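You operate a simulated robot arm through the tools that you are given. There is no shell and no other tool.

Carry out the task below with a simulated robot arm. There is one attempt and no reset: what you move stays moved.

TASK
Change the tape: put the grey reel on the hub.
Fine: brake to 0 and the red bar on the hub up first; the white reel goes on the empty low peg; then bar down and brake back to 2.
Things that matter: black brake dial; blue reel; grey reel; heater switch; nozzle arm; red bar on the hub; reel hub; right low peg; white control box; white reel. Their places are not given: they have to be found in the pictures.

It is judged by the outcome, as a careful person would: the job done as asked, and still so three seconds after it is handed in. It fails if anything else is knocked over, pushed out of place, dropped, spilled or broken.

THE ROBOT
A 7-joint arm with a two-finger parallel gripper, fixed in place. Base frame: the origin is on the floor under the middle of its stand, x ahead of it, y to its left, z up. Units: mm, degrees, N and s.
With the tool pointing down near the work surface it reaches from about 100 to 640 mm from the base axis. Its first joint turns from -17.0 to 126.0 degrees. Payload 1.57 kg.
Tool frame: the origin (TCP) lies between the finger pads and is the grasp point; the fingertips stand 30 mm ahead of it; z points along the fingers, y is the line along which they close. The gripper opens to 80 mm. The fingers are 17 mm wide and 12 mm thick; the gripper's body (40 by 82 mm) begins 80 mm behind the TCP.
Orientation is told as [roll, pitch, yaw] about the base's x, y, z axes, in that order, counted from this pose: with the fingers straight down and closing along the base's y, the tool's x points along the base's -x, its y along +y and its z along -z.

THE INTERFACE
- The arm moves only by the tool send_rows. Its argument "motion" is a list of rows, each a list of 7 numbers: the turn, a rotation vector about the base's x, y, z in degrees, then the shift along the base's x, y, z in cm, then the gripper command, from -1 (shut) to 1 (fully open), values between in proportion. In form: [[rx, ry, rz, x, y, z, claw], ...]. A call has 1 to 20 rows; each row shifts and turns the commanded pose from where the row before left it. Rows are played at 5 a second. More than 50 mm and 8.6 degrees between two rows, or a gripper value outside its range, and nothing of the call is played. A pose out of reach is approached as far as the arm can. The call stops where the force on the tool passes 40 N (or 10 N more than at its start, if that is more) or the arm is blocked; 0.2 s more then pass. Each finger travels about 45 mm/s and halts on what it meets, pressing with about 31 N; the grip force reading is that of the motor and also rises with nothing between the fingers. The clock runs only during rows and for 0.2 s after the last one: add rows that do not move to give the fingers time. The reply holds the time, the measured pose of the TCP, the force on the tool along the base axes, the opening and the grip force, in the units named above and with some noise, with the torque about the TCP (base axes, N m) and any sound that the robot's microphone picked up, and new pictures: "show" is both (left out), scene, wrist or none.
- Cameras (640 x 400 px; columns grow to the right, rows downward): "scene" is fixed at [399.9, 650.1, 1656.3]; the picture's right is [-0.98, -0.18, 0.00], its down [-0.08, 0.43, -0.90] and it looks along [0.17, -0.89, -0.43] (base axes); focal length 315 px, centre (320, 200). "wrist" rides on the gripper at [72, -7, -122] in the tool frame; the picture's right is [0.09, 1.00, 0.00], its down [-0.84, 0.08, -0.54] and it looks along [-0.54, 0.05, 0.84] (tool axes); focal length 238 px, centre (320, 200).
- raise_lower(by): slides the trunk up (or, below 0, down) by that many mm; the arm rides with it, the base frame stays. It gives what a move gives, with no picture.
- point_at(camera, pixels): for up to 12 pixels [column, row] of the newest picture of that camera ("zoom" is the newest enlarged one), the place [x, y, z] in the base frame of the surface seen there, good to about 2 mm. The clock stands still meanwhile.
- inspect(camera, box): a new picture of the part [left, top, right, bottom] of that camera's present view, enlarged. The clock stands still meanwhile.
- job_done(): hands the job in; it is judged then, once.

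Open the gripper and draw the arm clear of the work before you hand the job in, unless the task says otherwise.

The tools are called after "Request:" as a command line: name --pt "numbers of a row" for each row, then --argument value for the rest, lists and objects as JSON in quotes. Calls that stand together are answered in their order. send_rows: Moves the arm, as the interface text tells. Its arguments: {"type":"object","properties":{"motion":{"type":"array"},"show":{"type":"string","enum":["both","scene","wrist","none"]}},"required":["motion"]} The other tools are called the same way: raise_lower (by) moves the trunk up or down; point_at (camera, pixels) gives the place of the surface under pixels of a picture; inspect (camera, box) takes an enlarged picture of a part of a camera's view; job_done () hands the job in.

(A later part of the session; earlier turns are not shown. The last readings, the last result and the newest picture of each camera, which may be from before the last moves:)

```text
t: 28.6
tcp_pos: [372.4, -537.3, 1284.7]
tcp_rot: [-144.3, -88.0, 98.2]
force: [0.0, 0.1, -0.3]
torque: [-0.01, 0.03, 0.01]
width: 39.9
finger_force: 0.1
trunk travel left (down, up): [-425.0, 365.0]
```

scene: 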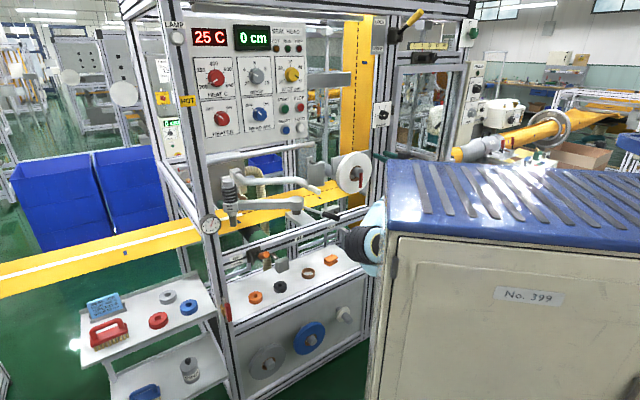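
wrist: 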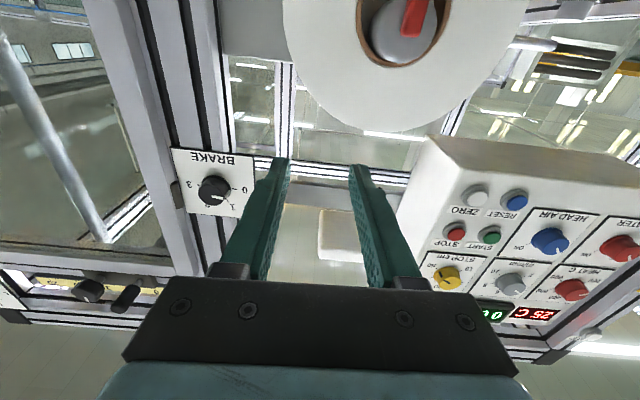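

Now the trunk is 300 mm lower and the pose is free. I level the small orientation error and move in front of the bar (s≈-66, z≈1160, d≈640) to look at it.

Request:
send_rows --pt "0.5 0.07 0.33 0.88 0.88 -3.1 0" --pt "0.5 0.07 0.33 0.88 0.88 -3.1 0" --pt "0.5 0.07 0.33 0.88 0.88 -3.1 0" --pt "0.48 0.07 0.31 0.88 0.88 -3.1 0" --pt "0 0 0 0 0 0 0" --show "both"

Request:
inspect --camera "wrist" --box '[220, 40, 420, 180]'

```text
t: 29.8
tcp_pos: [406.8, -501.3, 1161.7]
tcp_rot: [151.5, -89.9, 163.8]
force: [-0.3, 0.0, 0.7]
torque: [0.0, 0.0, 0.04]
width: 39.9
finger_force: 0.0
trunk travel left (down, up): [-425.0, 365.0]
```

scene: 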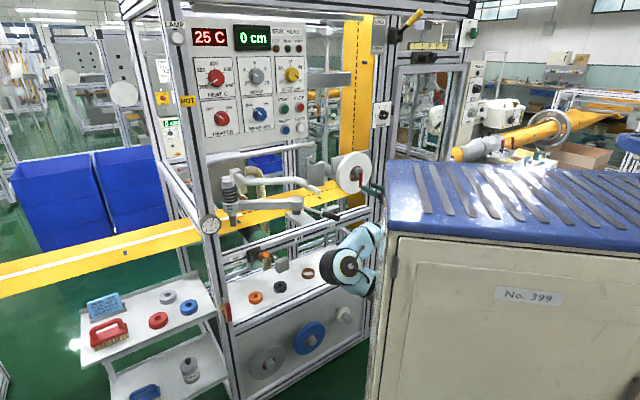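
wrist: 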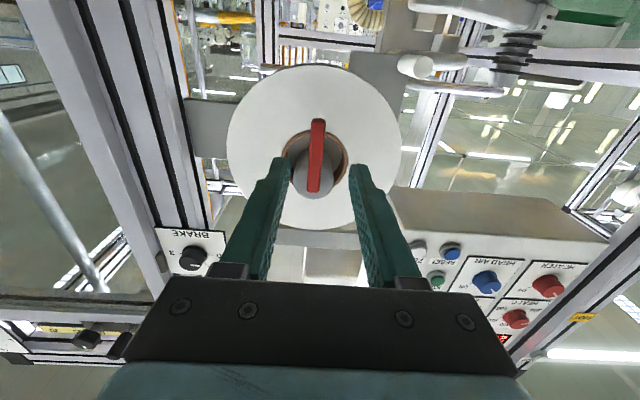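

```text
2.86 times, centred on (320, 110) of wrist
```

zoom: 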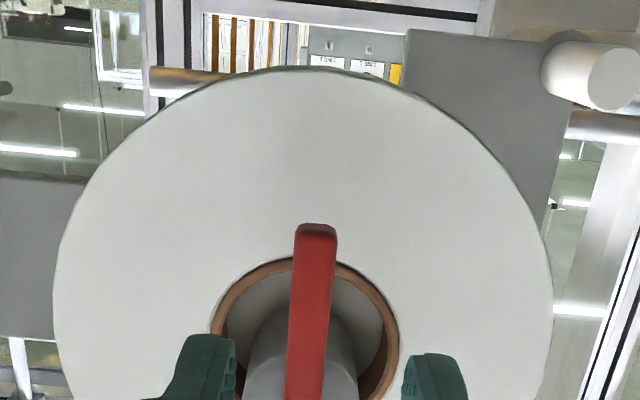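

The bar is directly ahead. I take points on the bar, hub, bore, and reel rim from this view.

Request:
point_at --camera "wrist" --pixels '[[318, 123], [317, 145], [316, 165], [315, 188], [303, 172], [330, 172], [318, 196], [287, 150], [346, 150], [232, 145], [398, 145], [318, 70]]'

Request:
inspect --camera "wrist" --box '[270, 110, 370, 210]'

Request:
point_at --camera "zoom" --pixels '[[305, 60], [335, 60], [300, 200], [330, 200], [330, 310], [280, 310], [380, 310], [320, 360], [240, 200], [410, 200], [325, 150], [325, 340]]'

```text
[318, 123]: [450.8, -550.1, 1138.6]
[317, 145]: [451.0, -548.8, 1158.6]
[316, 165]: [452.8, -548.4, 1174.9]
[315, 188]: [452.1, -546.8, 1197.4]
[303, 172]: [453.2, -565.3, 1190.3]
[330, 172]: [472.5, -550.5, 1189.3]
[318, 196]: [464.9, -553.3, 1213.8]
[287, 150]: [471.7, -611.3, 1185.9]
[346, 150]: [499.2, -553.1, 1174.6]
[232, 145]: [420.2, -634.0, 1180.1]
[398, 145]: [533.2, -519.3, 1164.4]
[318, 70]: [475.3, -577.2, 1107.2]
```

```text
4.00 times, centred on (320, 160) of wrist
```

zoom: 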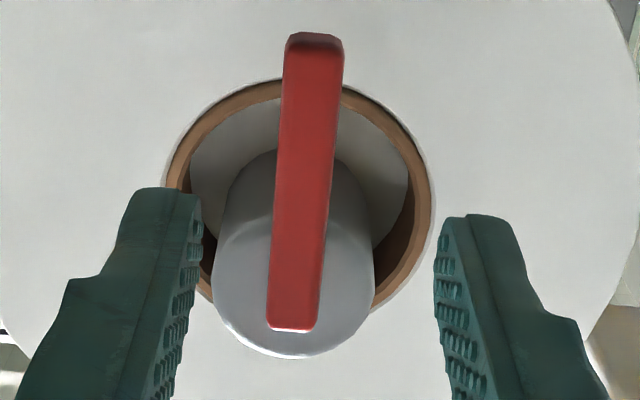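

```text
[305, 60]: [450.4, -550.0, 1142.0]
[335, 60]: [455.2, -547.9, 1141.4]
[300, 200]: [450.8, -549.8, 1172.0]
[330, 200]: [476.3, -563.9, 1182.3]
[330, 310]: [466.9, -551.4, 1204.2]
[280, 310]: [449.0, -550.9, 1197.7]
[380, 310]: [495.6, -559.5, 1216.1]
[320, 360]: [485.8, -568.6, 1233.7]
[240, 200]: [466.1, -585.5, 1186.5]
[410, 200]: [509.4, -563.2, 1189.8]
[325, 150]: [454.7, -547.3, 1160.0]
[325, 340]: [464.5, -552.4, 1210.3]
```

The bar hangs at s≈-69, z 1137–1203, d 707–718, pivoting at the hub face (z≈1199); since it can only clear the bore by folding outward, I'll grip its lower end from the sides. Tips stop at d≈735, short of the reel face at 745.

Request:
send_rows --pt "0 0 0 0 0 -1.37 0" --pt "0 0 0 1.43 -1.54 0 0" --pt "0 0 0 1.43 -1.54 0 0" --pt "0 0 0 1.44 -1.53 0 0" --pt "0 0 0 0 0 0 0" --show "wrist"

Request:
inspect --camera "wrist" --box '[250, 110, 390, 230]'

```text
t: 31.0
tcp_pos: [451.3, -549.9, 1148.4]
tcp_rot: [146.1, -90.1, 169.1]
force: [-0.1, -0.5, 0.1]
torque: [-0.02, -0.04, 0.03]
width: 40.0
finger_force: 0.1
trunk travel left (down, up): [-425.0, 365.0]
```

wrist: 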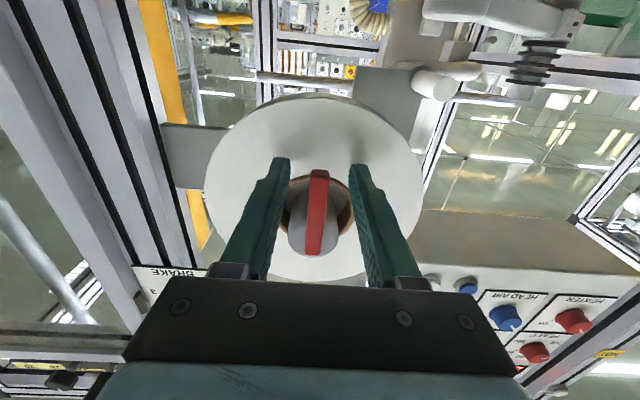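

```text
3.33 times, centred on (320, 170) of wrist
```

zoom: 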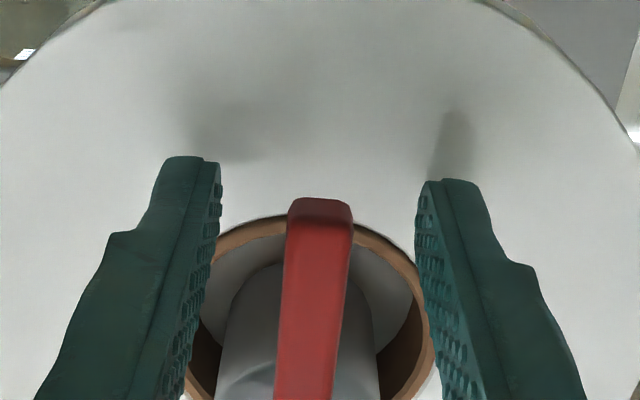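

The bar end is centred between the fingers. I close on it, then start a small arc outward and up.

Request:
send_rows --pt "0 0 0 0 0 0 -1" --pt "0 0 0 0 0 0 -1" --pt "0 0 0 0 0 0 -1" --pt "0 0 0 -0.31 0.31 0.04 -1" --pt "0 0 0 -0.31 0.31 0.12 -1" --pt "0 0 0 -0.3 0.3 0.18 -1" --pt "0 0 0 0 0 0 -1" --show "wrist"

```text
t: 32.6
tcp_pos: [441.0, -540.5, 1148.2]
tcp_rot: [21.3, -89.9, -66.4]
force: [2.0, -16.3, -9.7]
torque: [0.39, 0.81, -0.16]
width: 11.8
finger_force: 29.4
trunk travel left (down, up): [-425.0, 365.0]
```

wrist: 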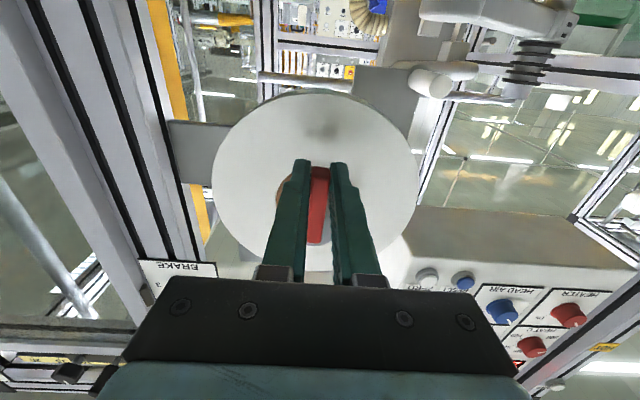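

The TCP moved out 13.9 mm with about 16 N resistance. I zoom in to see whether the bar is swinging out or slipping.

Request:
inspect --camera "wrist" --box '[260, 130, 380, 260]'

Request:
inspect --camera "scene" --box '[330, 145, 390, 205]'

```text
3.08 times, centred on (320, 195) of wrist
```

zoom: 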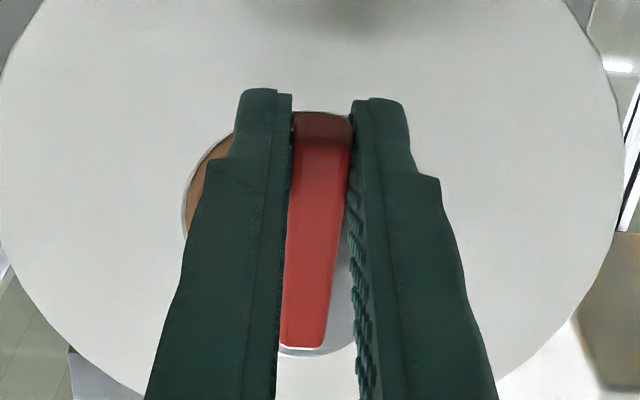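

```text
6.67 times, centred on (360, 175) of scene
```

zoom: 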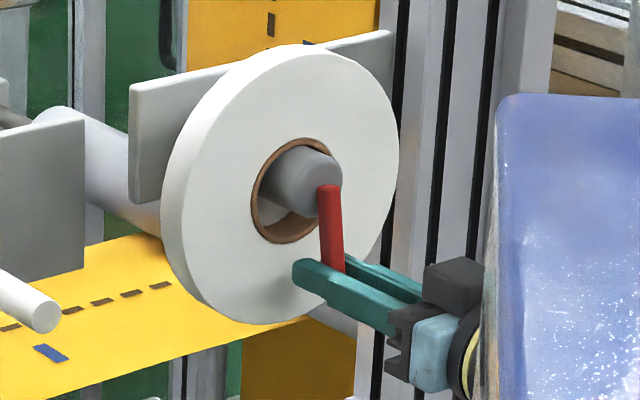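

The bar is hinging outward at its top (seen tilted at (330,230) in the scene zoom), so the hinge runs along the front. I continue the arc to horizontal in small steps.

Request:
send_rows --pt "0 0 0 -0.442 0.442 0.15 -1" --pt "0 0 0 -0.442 0.442 0.15 -1" --pt "0 0 0 -0.375 0.375 0.38 -1" --pt "0 0 0 -0.375 0.375 0.43 -1" --pt "0 0 0 -0.287 0.287 0.52 -1" --pt "0 0 0 -0.287 0.287 0.54 -1" --pt "0 0 0 -0.18 0.18 0.61 -1" --pt "0 0 0 -0.18 0.18 0.62 -1" --pt "0 0 0 0 0 0 -1" --show "both"

Request:
inspect --camera "scene" --box '[330, 145, 390, 205]'

```text
t: 34.6
tcp_pos: [414.5, -513.3, 1185.0]
tcp_rot: [103.5, -90.0, -148.5]
force: [2.1, -4.5, -14.8]
torque: [0.72, 0.52, -0.37]
width: 11.8
finger_force: 28.4
trunk travel left (down, up): [-425.0, 365.0]
```

scene: 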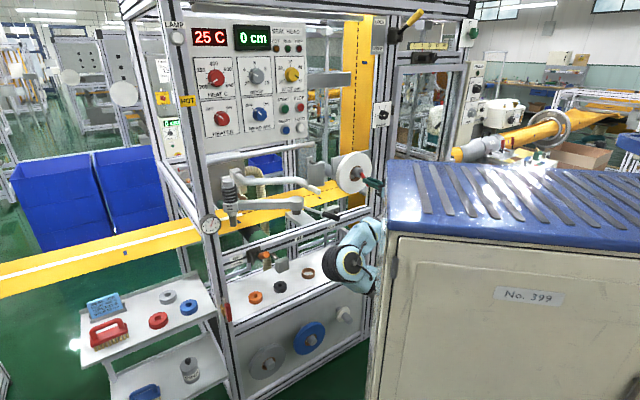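
wrist: 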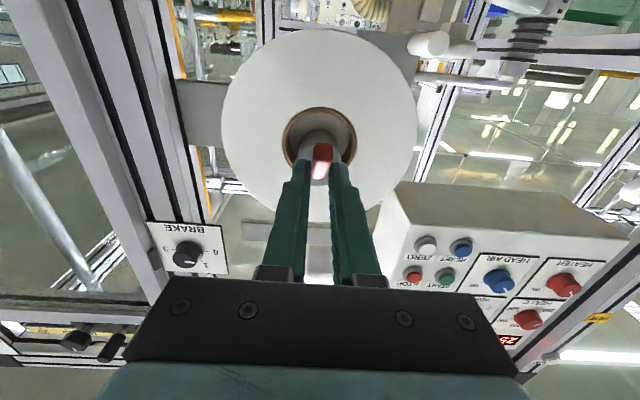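

```text
6.67 times, centred on (360, 175) of scene
```

zoom: 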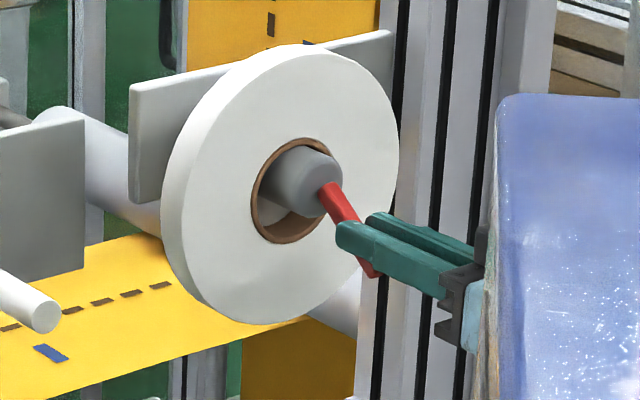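

The bar follows nicely, now roughly 70° out. I carry on to horizontal and a little beyond to find its stop.

Request:
send_rows --pt "0 0 0 -0.06 0.06 0.66 -1" --pt "0 0 0 -0.06 0.06 0.66 -1" --pt "0 0 0 0.06 -0.06 0.66 -1" --pt "0 0 0 0.06 -0.06 0.66 -1" --pt "0 0 0 0 0 0 -1" --show "both"

Request:
inspect --camera "scene" --box '[330, 145, 390, 205]'

Request:
inspect --camera "wrist" --box '[260, 110, 380, 230]'

```text
t: 35.8
tcp_pos: [415.0, -513.7, 1214.3]
tcp_rot: [-176.4, -89.8, 131.5]
force: [-0.7, 0.1, -0.4]
torque: [0.02, 0.02, -0.02]
width: 0.1
finger_force: 21.4
trunk travel left (down, up): [-425.0, 365.0]
```

scene: 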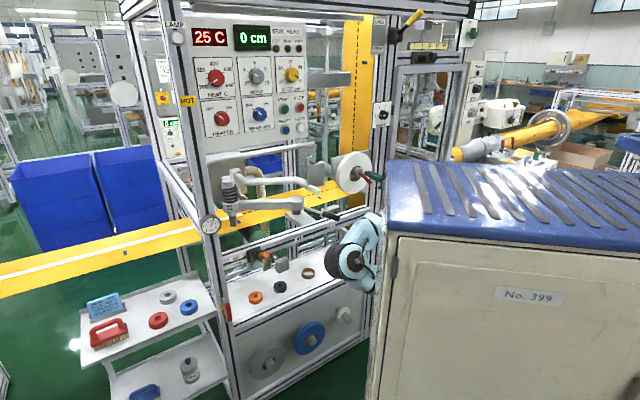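
wrist: 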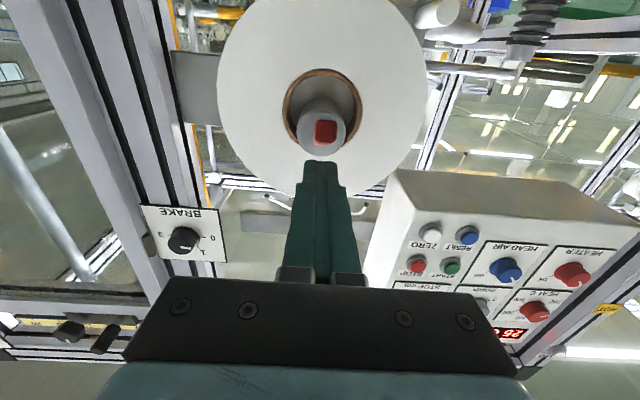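

```text
6.67 times, centred on (360, 175) of scene
```

zoom: 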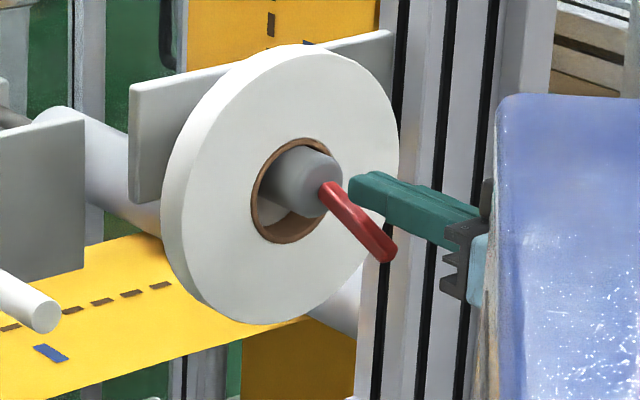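

```text
3.33 times, centred on (320, 170) of wrist
```

zoom: 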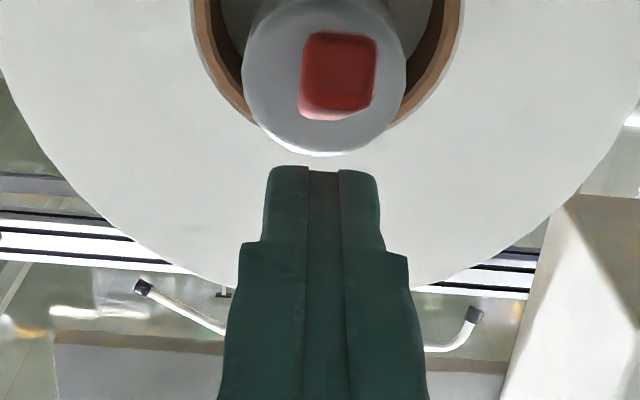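

The bar slipped out of the pads near 60–65° and is staying there (bar end at (388,252) in the zoom). I measure its present angle.

Request:
point_at --camera "zoom" --pixels '[[320, 60], [340, 60], [330, 90], [335, 75], [310, 90], [320, 110]]'

Request:
inspect --camera "scene" --box '[345, 160, 375, 190]'

Request:
point_at --camera "zoom" --pixels '[[285, 165], [300, 185], [320, 210], [340, 235], [360, 260], [385, 290], [400, 300], [330, 260], [380, 320]]'

```text
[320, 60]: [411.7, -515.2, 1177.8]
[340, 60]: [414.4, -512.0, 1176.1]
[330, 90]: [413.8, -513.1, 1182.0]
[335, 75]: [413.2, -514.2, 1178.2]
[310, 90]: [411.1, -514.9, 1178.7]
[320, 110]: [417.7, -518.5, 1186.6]
```

```text
13.33 times, centred on (360, 175) of scene
```

zoom: 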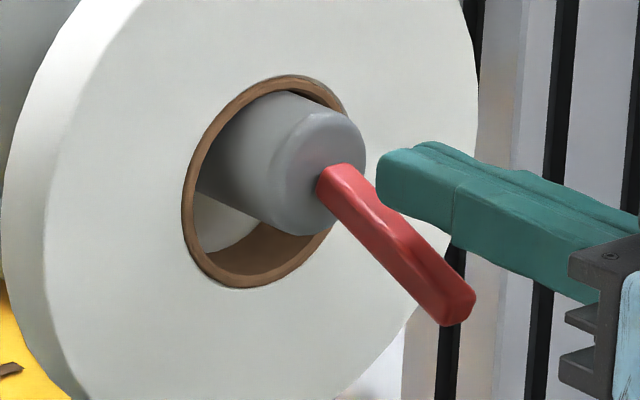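

```text
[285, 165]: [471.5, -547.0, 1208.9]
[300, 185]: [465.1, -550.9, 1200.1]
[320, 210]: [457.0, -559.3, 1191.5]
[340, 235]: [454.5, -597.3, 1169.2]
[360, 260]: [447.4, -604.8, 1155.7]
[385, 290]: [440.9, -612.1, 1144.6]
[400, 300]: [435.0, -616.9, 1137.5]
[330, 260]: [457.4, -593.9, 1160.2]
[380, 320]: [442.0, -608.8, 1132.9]
```

The bar end is at d≈655, z≈1178, i.e. about 70° out. I'll back off, go beneath it with closed fingers, and lift it the rest of the way from below.

Request:
send_rows --pt "0 0 0 -1.77 1.77 0 -1" --pt "0 0 0 -1.77 1.77 0 -1" --pt "0 0 0 0 0 -3.2 -1" --pt "0 0 0 0 0 -3.2 -1" --pt "0 0 0 1.5 -1.5 0 -1" --pt "0 0 0 1.5 -1.5 0 -1" --pt "0 0 0 0 0 0 -1" --show "both"

Request:
inspect --camera "scene" --box '[345, 160, 375, 190]'

```text
t: 37.4
tcp_pos: [411.7, -508.2, 1147.9]
tcp_rot: [148.3, -89.9, 166.8]
force: [0.1, -0.2, -0.3]
torque: [-0.01, -0.01, 0.0]
width: 0.0
finger_force: 21.2
trunk travel left (down, up): [-425.0, 365.0]
```

scene: 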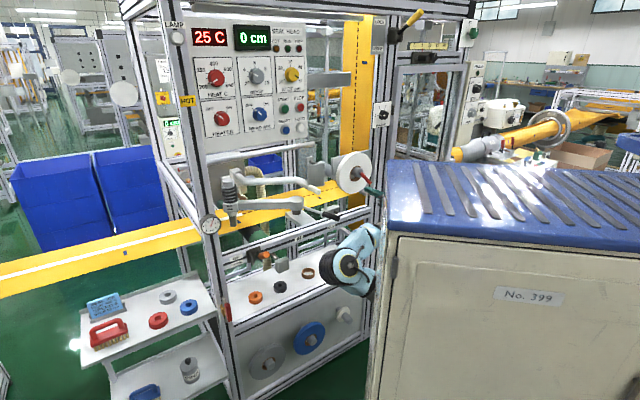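
wrist: 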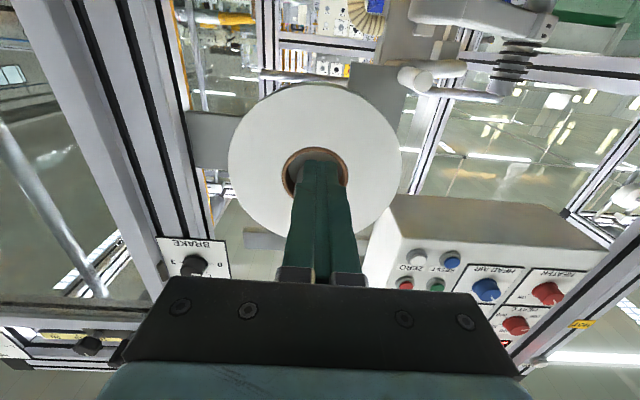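

```text
13.33 times, centred on (360, 175) of scene
```

zoom: 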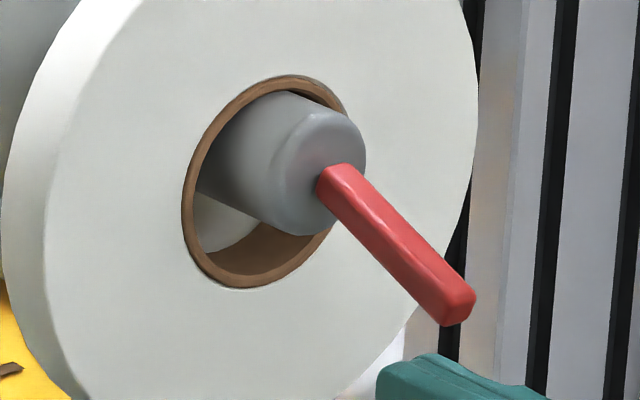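

Fingers are beneath the bar, which is holding its angle by friction. I lift slowly to bring it to horizontal.

Request:
send_rows --pt "0 0 0 0 0 0.7 -1" --pt "0 0 0 0 0 0.7 -1" --pt "0 0 0 0 0 0.7 -1" --pt "0 0 0 0 0 0.7 -1" --pt "0 0 0 0 0 0.6 -1" --pt "0 0 0 0 0 0.5 -1" --pt "0 0 0 0 0 0 -1" --show "scene"

Request:
inspect --camera "scene" --box '[345, 160, 375, 190]'

```text
t: 39.0
tcp_pos: [409.4, -508.8, 1185.7]
tcp_rot: [37.9, -89.8, -82.8]
force: [-2.3, 3.4, -9.7]
torque: [-0.01, 0.08, 0.01]
width: 0.2
finger_force: 21.5
trunk travel left (down, up): [-425.0, 365.0]
```

scene: 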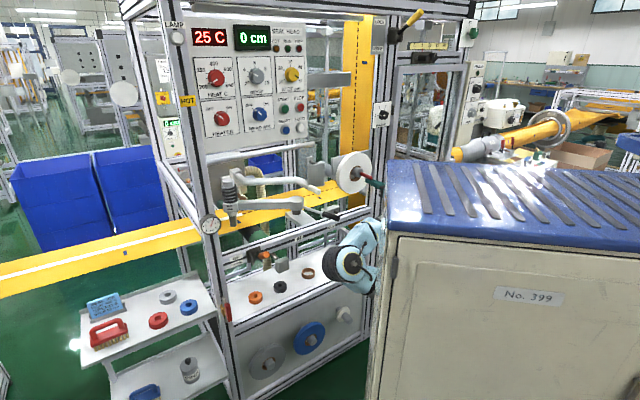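

```text
13.33 times, centred on (360, 175) of scene
```

zoom: 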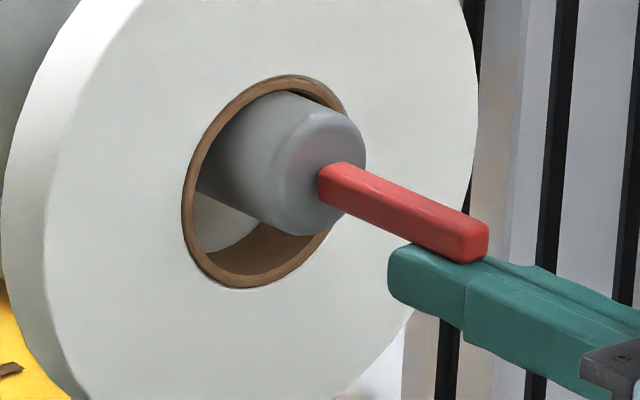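

The bar is now horizontal, resisting with only ~10 N. I nudge 3 mm more to feel for a stop, then withdraw down and away.

Request:
send_rows --pt "0 0 0 0 0 0.3 -1" --pt "0 0 0 0 0 0 -1" --show "none"

Request:
inspect --camera "scene" --box '[345, 160, 375, 190]'

```text
t: 39.6
tcp_pos: [407.9, -508.4, 1185.5]
tcp_rot: [21.5, -89.3, -66.4]
force: [-2.5, 3.2, -11.7]
torque: [-0.04, 0.01, 0.0]
width: 0.0
finger_force: 21.7
trunk travel left (down, up): [-425.0, 365.0]
stopped in row 2: the force on the tool passed its limit at 42 N (the readings are from after the stop); the commanded pose is now the measured one
```

```text
13.33 times, centred on (360, 175) of scene
```

zoom: 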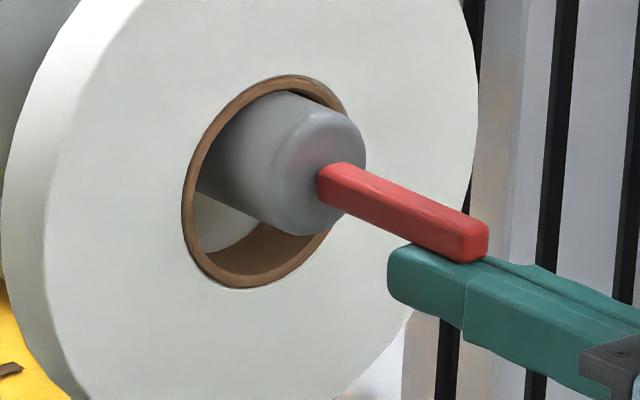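

The bar has a firm stop at horizontal, so it is up now. I withdraw downward and back, and then raise the trunk for the tool-down work at the reel.

Request:
send_rows --pt "0 0 0 0 0 -1.2 -1" --pt "0 0 0 0 0 -1.2 -1" --pt "0 0 0 -2.1 2.1 -0.5 -1" --pt "0 0 0 -2.1 2.1 0 0" --pt "0 0 0 0 0 0 0" --show "both"

Request:
inspect --camera "scene" --box '[330, 145, 390, 205]'

Request:
inspect --camera "wrist" --box '[220, 80, 420, 220]'

```text
t: 40.8
tcp_pos: [369.3, -467.0, 1158.4]
tcp_rot: [23.4, -89.6, -68.2]
force: [-0.3, -0.2, 1.2]
torque: [0.03, 0.01, -0.01]
width: 39.9
finger_force: 0.1
trunk travel left (down, up): [-425.0, 365.0]
```

scene: 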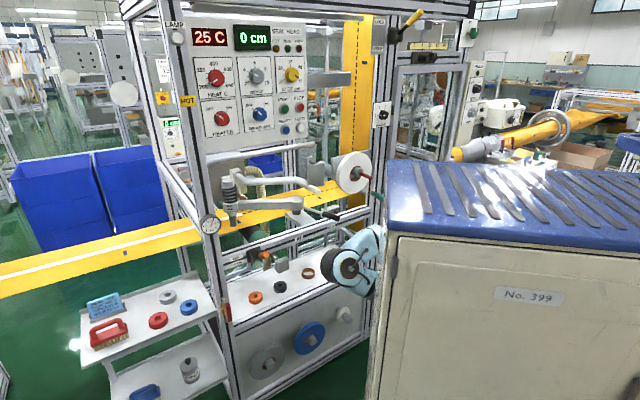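
wrist: 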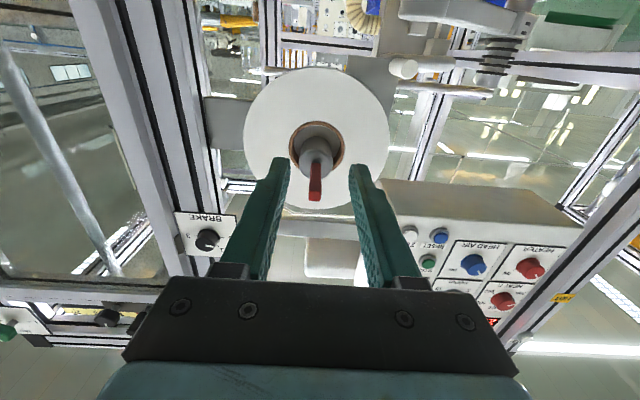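

```text
6.67 times, centred on (360, 175) of scene
```

zoom: 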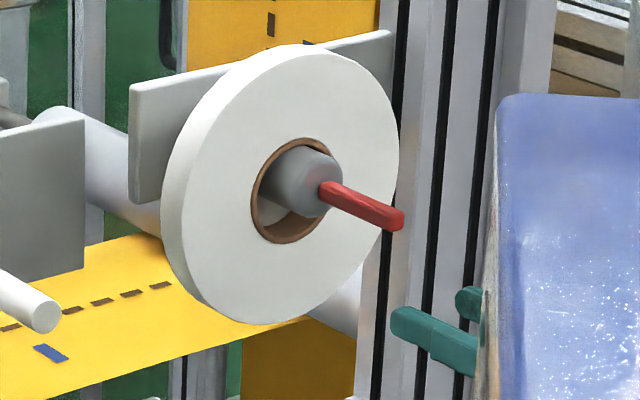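

```text
2.86 times, centred on (320, 150) of wrist
```

zoom: 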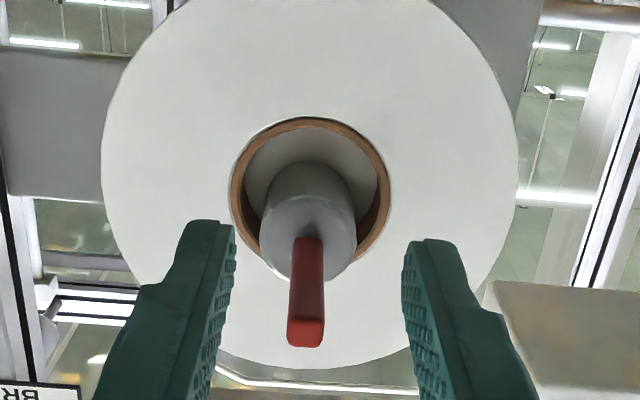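

The bar stays up. From this clear view I measure the bore ring, the rim and the disc seen behind the bore.

Request:
point_at --camera "zoom" --pixels '[[235, 190], [386, 195], [310, 121], [270, 170], [350, 175], [107, 170], [512, 170], [310, 365], [305, 220], [305, 330], [300, 185], [440, 60]]'

Request:
point_at --camera "wrist" --pixels '[[400, 68], [410, 62], [470, 90], [400, 25], [225, 125], [350, 250]]'

```text
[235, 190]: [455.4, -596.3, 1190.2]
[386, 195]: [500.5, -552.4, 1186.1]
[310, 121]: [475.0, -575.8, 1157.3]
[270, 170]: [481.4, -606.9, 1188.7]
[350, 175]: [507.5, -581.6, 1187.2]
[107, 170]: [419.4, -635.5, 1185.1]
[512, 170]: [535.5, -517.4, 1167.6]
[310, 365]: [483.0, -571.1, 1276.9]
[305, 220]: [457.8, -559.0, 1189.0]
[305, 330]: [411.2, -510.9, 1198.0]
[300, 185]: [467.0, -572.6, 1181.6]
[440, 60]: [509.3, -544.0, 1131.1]
```

```text
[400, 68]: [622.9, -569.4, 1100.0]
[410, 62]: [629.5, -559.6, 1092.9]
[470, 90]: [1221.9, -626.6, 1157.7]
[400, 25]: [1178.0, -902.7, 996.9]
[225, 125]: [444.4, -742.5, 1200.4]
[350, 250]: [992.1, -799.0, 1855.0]
```

Bore centre ≈ (s −69, z 1190), inner radius ≈28.5, reel d 745–770, rim radius ≈86. Now I measure the empty low peg and the grey reel's peg from the scene view.

Request:
inspect --camera "scene" --box '[329, 300, 359, 330]'

Request:
point_at --camera "zoom" --pixels '[[320, 200], [340, 230], [380, 300], [400, 250], [350, 290], [260, 270], [340, 90], [220, 200], [380, 150], [300, 250], [370, 200], [395, 290]]'

Request:
inspect --camera "scene" --box '[245, 335, 293, 385]'

Request:
point_at --camera "zoom" --pixels '[[320, 200], [340, 220], [310, 250], [270, 200], [275, 250], [330, 160], [150, 250], [440, 110], [200, 340], [300, 60], [390, 260], [350, 190]]'

```text
13.33 times, centred on (344, 315) of scene
```

zoom: 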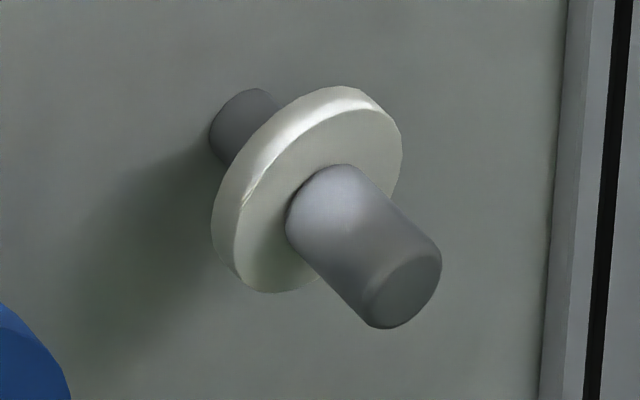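

```text
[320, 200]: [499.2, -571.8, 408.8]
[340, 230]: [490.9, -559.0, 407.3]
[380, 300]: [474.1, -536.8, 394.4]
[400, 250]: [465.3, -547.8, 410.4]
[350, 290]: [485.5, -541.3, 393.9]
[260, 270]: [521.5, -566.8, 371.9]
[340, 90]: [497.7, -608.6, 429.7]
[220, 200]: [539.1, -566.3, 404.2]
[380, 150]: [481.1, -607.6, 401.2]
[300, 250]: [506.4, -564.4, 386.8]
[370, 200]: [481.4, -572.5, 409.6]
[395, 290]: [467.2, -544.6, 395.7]
```

```text
8.00 times, centred on (269, 360) of scene
```

zoom: 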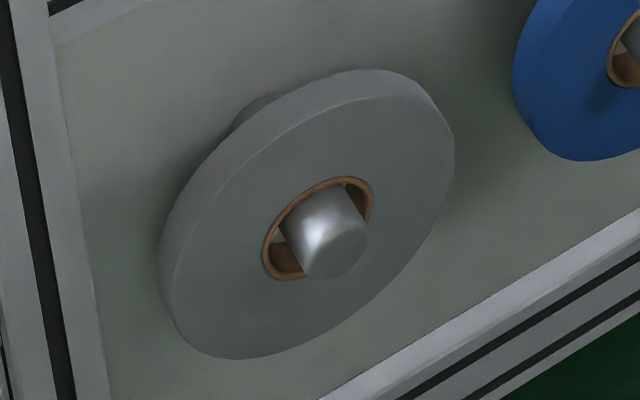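

```text
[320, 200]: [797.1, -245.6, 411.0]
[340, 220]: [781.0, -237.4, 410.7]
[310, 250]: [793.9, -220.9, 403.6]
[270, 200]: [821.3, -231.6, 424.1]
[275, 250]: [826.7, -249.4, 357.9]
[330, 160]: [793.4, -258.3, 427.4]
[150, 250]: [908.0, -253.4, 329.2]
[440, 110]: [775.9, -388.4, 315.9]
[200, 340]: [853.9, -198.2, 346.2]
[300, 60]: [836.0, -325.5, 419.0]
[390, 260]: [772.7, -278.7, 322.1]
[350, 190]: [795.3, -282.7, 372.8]
```

Low peg centre ≈ (s −58, z 393), flange front d 770 with radius 40; grey peg centre ≈ (s 391, z 393). Now I raise the trunk 320 mm for the tool-down approach at the white reel.

Request:
raise_lower --by 320

Request:
send_rows --pt "0 0 0 0 0 0 0" --show "both"

```text
t: 44.0
tcp_pos: [368.2, -466.0, 1477.1]
tcp_rot: [22.4, -89.6, -67.4]
force: [0.5, -0.2, 0.4]
torque: [0.02, -0.01, -0.02]
width: 40.1
finger_force: 0.0
trunk travel left (down, up): [-745.0, 45.0]
```

```text
t: 44.4
tcp_pos: [368.9, -466.3, 1477.3]
tcp_rot: [22.4, -89.6, -67.3]
force: [-0.2, 0.0, -0.8]
torque: [0.02, 0.0, 0.0]
width: 39.9
finger_force: 0.0
trunk travel left (down, up): [-745.0, 45.0]
```

scene: 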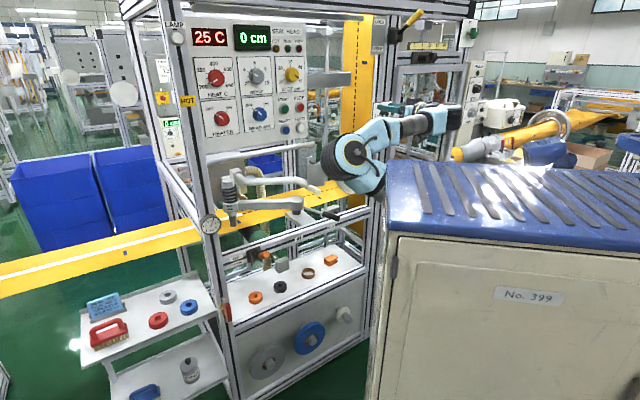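
wrist: 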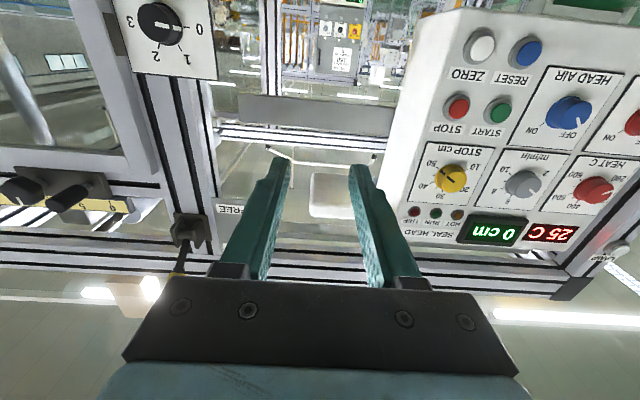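

All clear. I tilt the tool to point down (rotation about +u, 12 × 7.5°), lowering a little.

Request:
send_rows --pt "5.303 5.303 0 0 0 -0.4 0" --pt "5.303 5.303 0 0 0 -0.4 0" --pt "5.303 5.303 0 0 0 -0.4 0" --pt "5.303 5.303 0 0 0 -0.4 0" --pt "5.303 5.303 0 0 0 -0.4 0" --pt "5.303 5.303 0 0 0 -0.4 0" --pt "5.303 5.303 0 0 0 -0.4 0" --pt "5.303 5.303 0 0 0 -0.4 0" --pt "5.303 5.303 0 0 0 -0.4 0" --pt "5.303 5.303 0 0 0 -0.4 0" --pt "5.303 5.303 0 0 0 -0.4 0" --pt "5.303 5.303 0 0 0 -0.4 0" --pt "0 0 0 0 0 0 0" --show "both"

```text
t: 47.2
tcp_pos: [369.1, -466.0, 1430.8]
tcp_rot: [0.1, 0.4, -45.3]
force: [0.5, -0.6, 0.3]
torque: [0.03, -0.04, -0.01]
width: 39.9
finger_force: 0.0
trunk travel left (down, up): [-745.0, 45.0]
```

scene: 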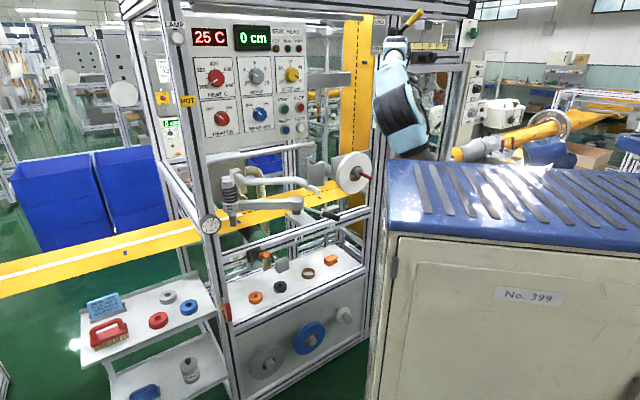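
wrist: 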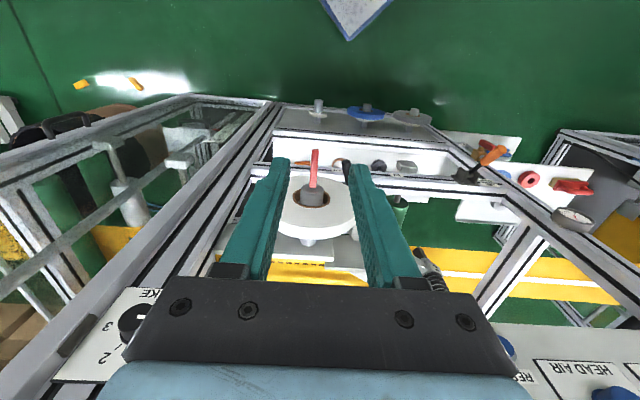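

Tool is down with the reel visible at (315,210). Now I yaw −90° so the fingers close along the reel's axis (camera to the +s side), watching for joint limits.

Request:
send_rows --pt "0 0 -7.5 0 0 0 0.5" --pt "0 0 -7.5 0 0 0 0.5" --pt "0 0 -7.5 0 0 0 0.5" --pt "0 0 -7.5 0 0 0 0.5" --pt "0 0 -7.5 0 0 0 0.5" --pt "0 0 -7.5 0 0 0 0.5" --pt "0 0 -7.5 0 0 0 0.5" --pt "0 0 -7.5 0 0 0 0.5" --pt "0 0 -7.5 0 0 0 0.5" --pt "0 0 -7.5 0 0 0 0.5" --pt "0 0 -7.5 0 0 0 0.5" --pt "0 0 -7.2 0 0 0 0.5" --pt "0 0 0 0 0 0 0.5" --show "both"

```text
t: 50.0
tcp_pos: [368.7, -465.8, 1429.1]
tcp_rot: [0.1, 0.3, -135.0]
force: [0.0, -0.1, 0.0]
torque: [0.01, 0.03, 0.03]
width: 59.8
finger_force: 0.1
trunk travel left (down, up): [-745.0, 45.0]
```

scene: 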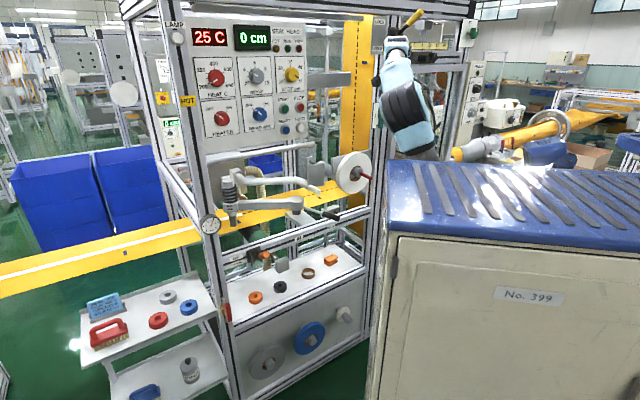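
wrist: 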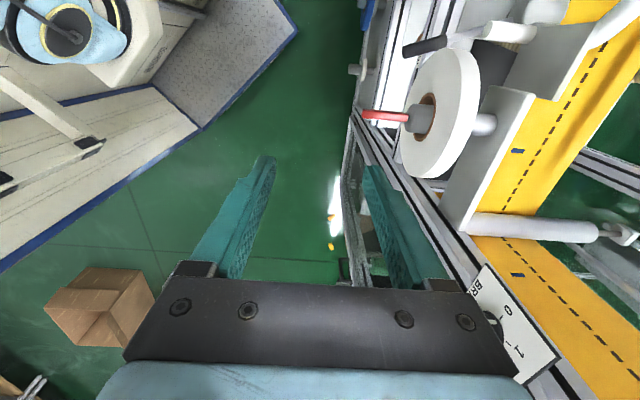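

The yaw worked; the reel with the raised bar is at (440,115) in the wrist view, a spindle and grey plate behind it. I zoom there to measure the gap behind the reel for the rear finger.

Request:
inspect --camera "wrist" --box '[350, 20, 560, 240]'

Request:
point_at --camera "zoom" --pixels '[[330, 180], [300, 250], [400, 190], [440, 210], [440, 280], [380, 120], [270, 200], [180, 185], [395, 140], [350, 100], [330, 270], [460, 160]]'

```text
1.82 times, centred on (455, 130) of wrist
```

zoom: 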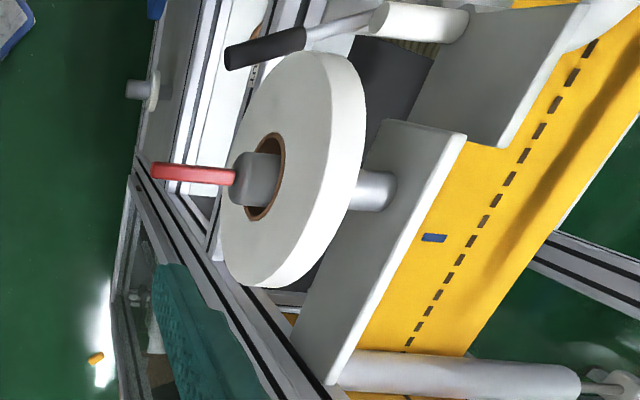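

```text
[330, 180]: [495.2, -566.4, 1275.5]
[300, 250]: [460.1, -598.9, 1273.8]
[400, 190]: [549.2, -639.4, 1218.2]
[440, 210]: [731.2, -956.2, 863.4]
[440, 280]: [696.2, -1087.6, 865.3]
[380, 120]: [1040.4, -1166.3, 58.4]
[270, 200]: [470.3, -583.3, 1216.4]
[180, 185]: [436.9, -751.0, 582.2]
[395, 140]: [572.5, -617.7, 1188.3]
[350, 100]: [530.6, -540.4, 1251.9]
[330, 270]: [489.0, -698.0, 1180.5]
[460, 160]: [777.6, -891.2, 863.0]
```

Behind the reel there's only a ~36 mm spindle, and the plate is at d≈839, leaving ample room for the rear finger. I move over the reel (s −69.5, d 757.5) at z≈1370 with the fingers 60 mm open.

Request:
send_rows --pt "0 0 0 2.36 -2.38 -1.2 0.5" --pt "0 0 0 2.36 -2.38 -1.2 0.5" --pt "0 0 0 2.36 -2.38 -1.2 0.5" --pt "0 0 0 2.36 -2.38 -1.2 0.5" --pt "0 0 0 2.35 -2.38 -1.2 0.5" --pt "0 0 0 0 0 0 0.5" --show "both"

```text
t: 51.4
tcp_pos: [485.9, -588.2, 1369.7]
tcp_rot: [0.1, 0.4, -135.0]
force: [-0.1, 0.4, -0.2]
torque: [0.01, -0.01, 0.0]
width: 60.1
finger_force: 0.1
trunk travel left (down, up): [-745.0, 45.0]
```

scene: 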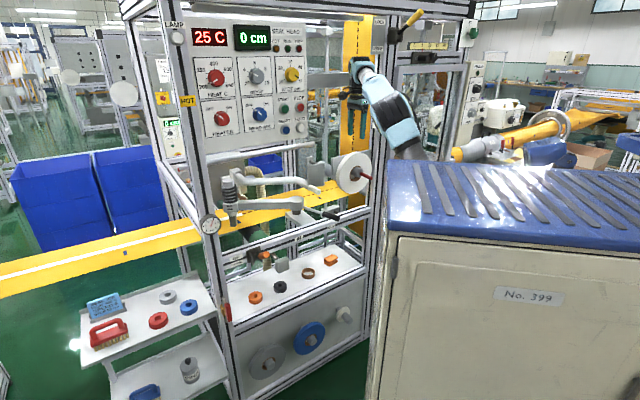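
wrist: 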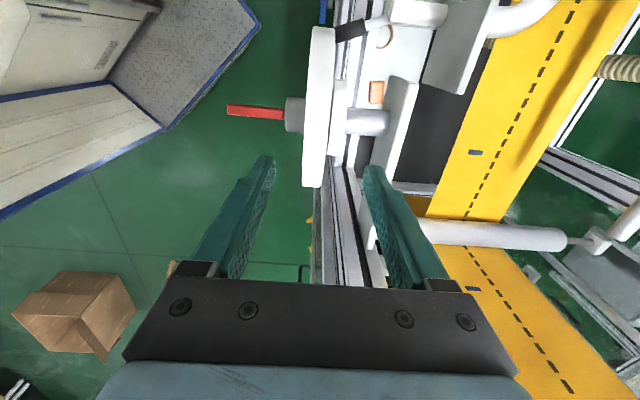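

The reel lies between the finger lines at (318,110). I check its exact placement and the flange at (337,120) in a zoom.

Request:
inspect --camera "wrist" --box '[260, 60, 400, 200]'

Request:
point_at --camera "zoom" --pixels '[[265, 200], [300, 200], [290, 240], [345, 200], [345, 150], [330, 230], [345, 260], [400, 190], [230, 190], [290, 120], [290, 330]]'

```text
2.86 times, centred on (330, 130) of wrist
```

zoom: 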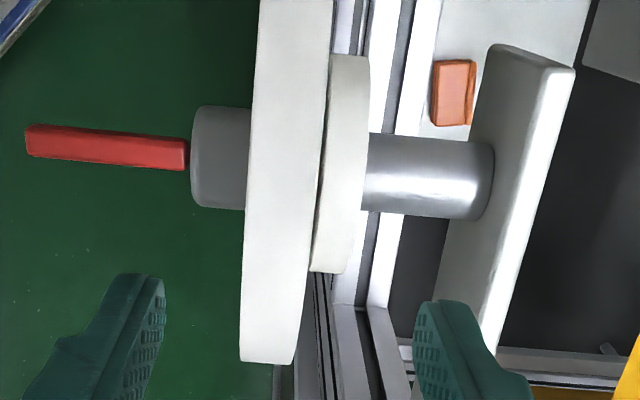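

```text
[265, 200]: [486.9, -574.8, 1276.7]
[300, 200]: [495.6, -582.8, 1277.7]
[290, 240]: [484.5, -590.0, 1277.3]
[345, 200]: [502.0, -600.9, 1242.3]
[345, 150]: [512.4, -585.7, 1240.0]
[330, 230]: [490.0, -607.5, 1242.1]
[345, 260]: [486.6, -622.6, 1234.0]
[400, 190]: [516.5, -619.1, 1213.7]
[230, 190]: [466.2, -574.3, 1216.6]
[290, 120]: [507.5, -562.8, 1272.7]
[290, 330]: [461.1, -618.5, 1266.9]
```

The flange (top z≈1242, d≈770–782) is confirmed, so the rear fingertip must stop above it. I go down to TCP z≈1277 (tips z≈1247), with a small centring correction.

Request:
send_rows --pt "0 0 0 0.03 0.13 -3.1 0.5" --pt "0 0 0 0.03 0.13 -3.1 0.5" --pt "0 0 0 0 0 -2.0 0.5" --pt "0 0 0 0 0 -1.1 0.5" --pt "0 0 0 0 0 0 0.5" --show "both"

Request:
inspect --camera "wrist" --box '[230, 60, 410, 240]'

```text
t: 52.6
tcp_pos: [486.1, -584.6, 1277.5]
tcp_rot: [0.1, 0.3, -134.8]
force: [0.1, 0.2, -0.2]
torque: [-0.03, -0.02, 0.03]
width: 60.1
finger_force: 0.1
trunk travel left (down, up): [-745.0, 45.0]
```

scene: 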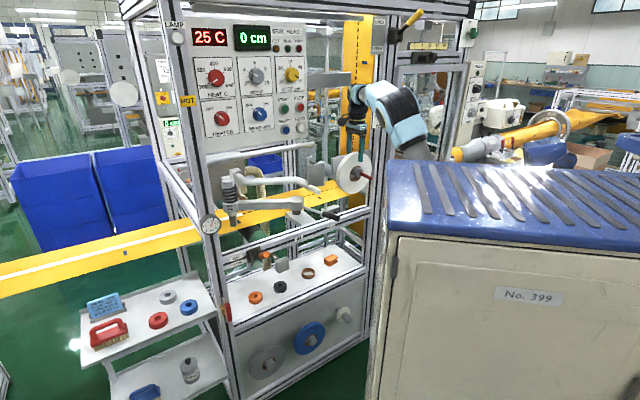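
wrist: 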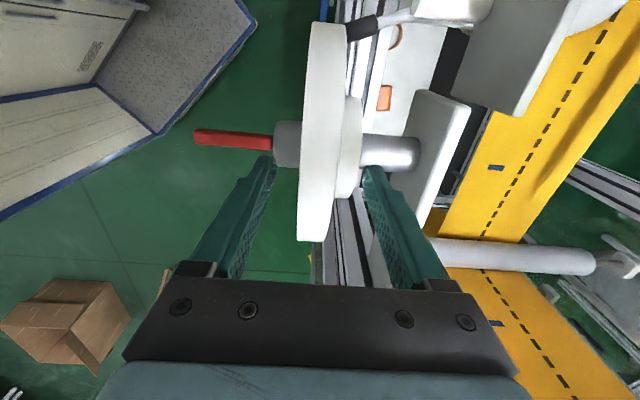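

```text
2.22 times, centred on (320, 150) of wrist
```

zoom: 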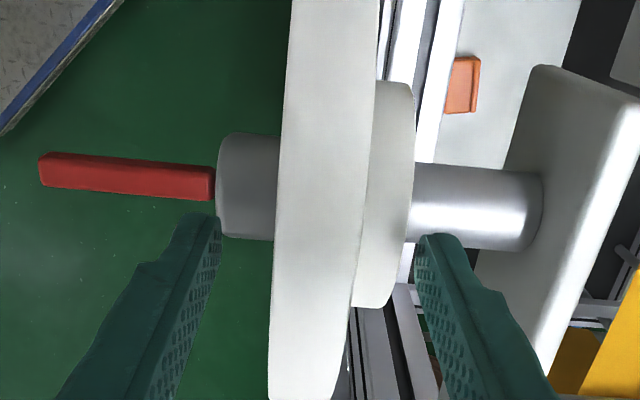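

TCP is centred on the reel (s −69.7, d 757.1), tips just above the flange. I close the gripper on the rim.

Request:
send_rows --pt "0 0 0 0 0 0 -1" --pt "0 0 0 0 0 0 -1" --pt "0 0 0 0 0 0 -1" --pt "0 0 0 0 0 0 -1" --pt "0 0 0 0 0 0 -1" --show "wrist"

```text
t: 53.8
tcp_pos: [486.3, -584.1, 1278.9]
tcp_rot: [0.2, 0.3, -135.0]
force: [-1.0, 0.7, 1.0]
torque: [0.06, 0.11, 0.02]
width: 23.6
finger_force: 31.1
trunk travel left (down, up): [-745.0, 45.0]
```

wrist: 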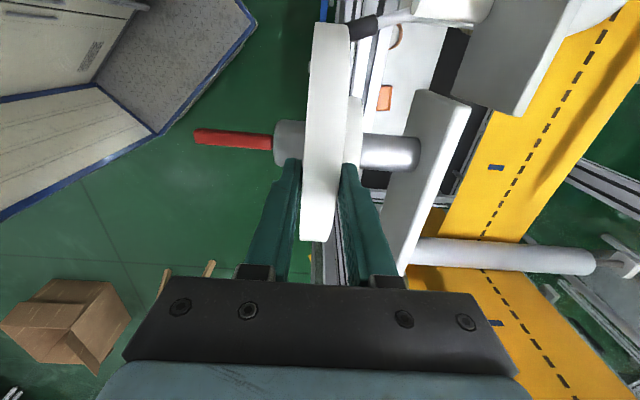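

Gripped at 23.6 mm. I lift 9.5 mm to centre the bore on the hub and read the weight.

Request:
send_rows --pt "0 0 0 0 0 0.3 -1" --pt "0 0 0 0 0 0.35 -1" --pt "0 0 0 0 0 0.3 -1" --pt "0 0 0 0 0 0 -1" --pt "0 0 0 0 0 0 -1" --show "both"

Request:
inspect --camera "scene" --box '[325, 130, 395, 205]'

```text
t: 55.0
tcp_pos: [486.6, -584.1, 1286.3]
tcp_rot: [0.1, 0.3, -134.9]
force: [1.1, -1.0, -4.6]
torque: [-0.01, -0.03, -0.01]
width: 23.9
finger_force: 31.1
trunk travel left (down, up): [-745.0, 45.0]
```

scene: 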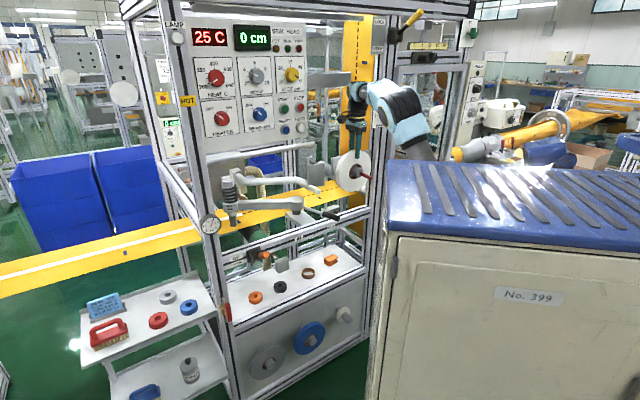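
wrist: 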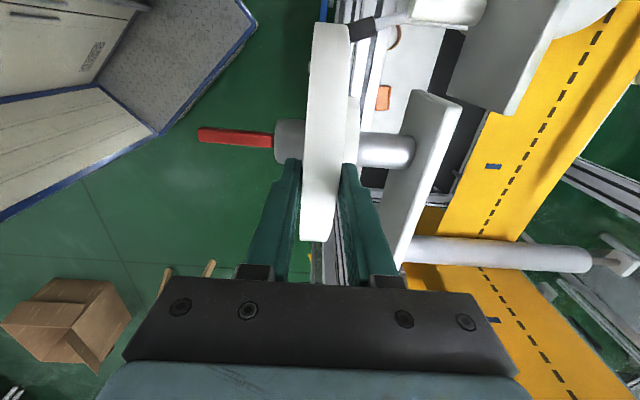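

```text
5.33 times, centred on (360, 168) of scene
```

zoom: 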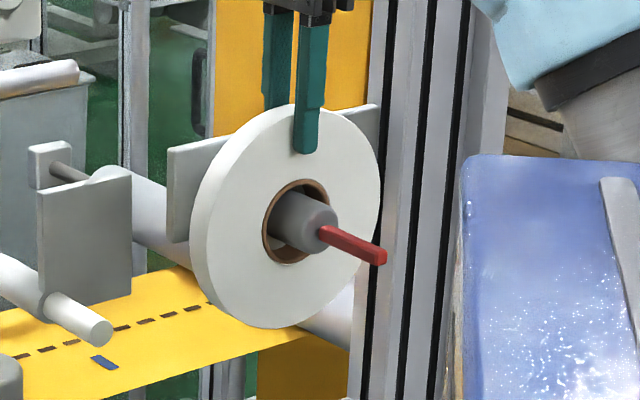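

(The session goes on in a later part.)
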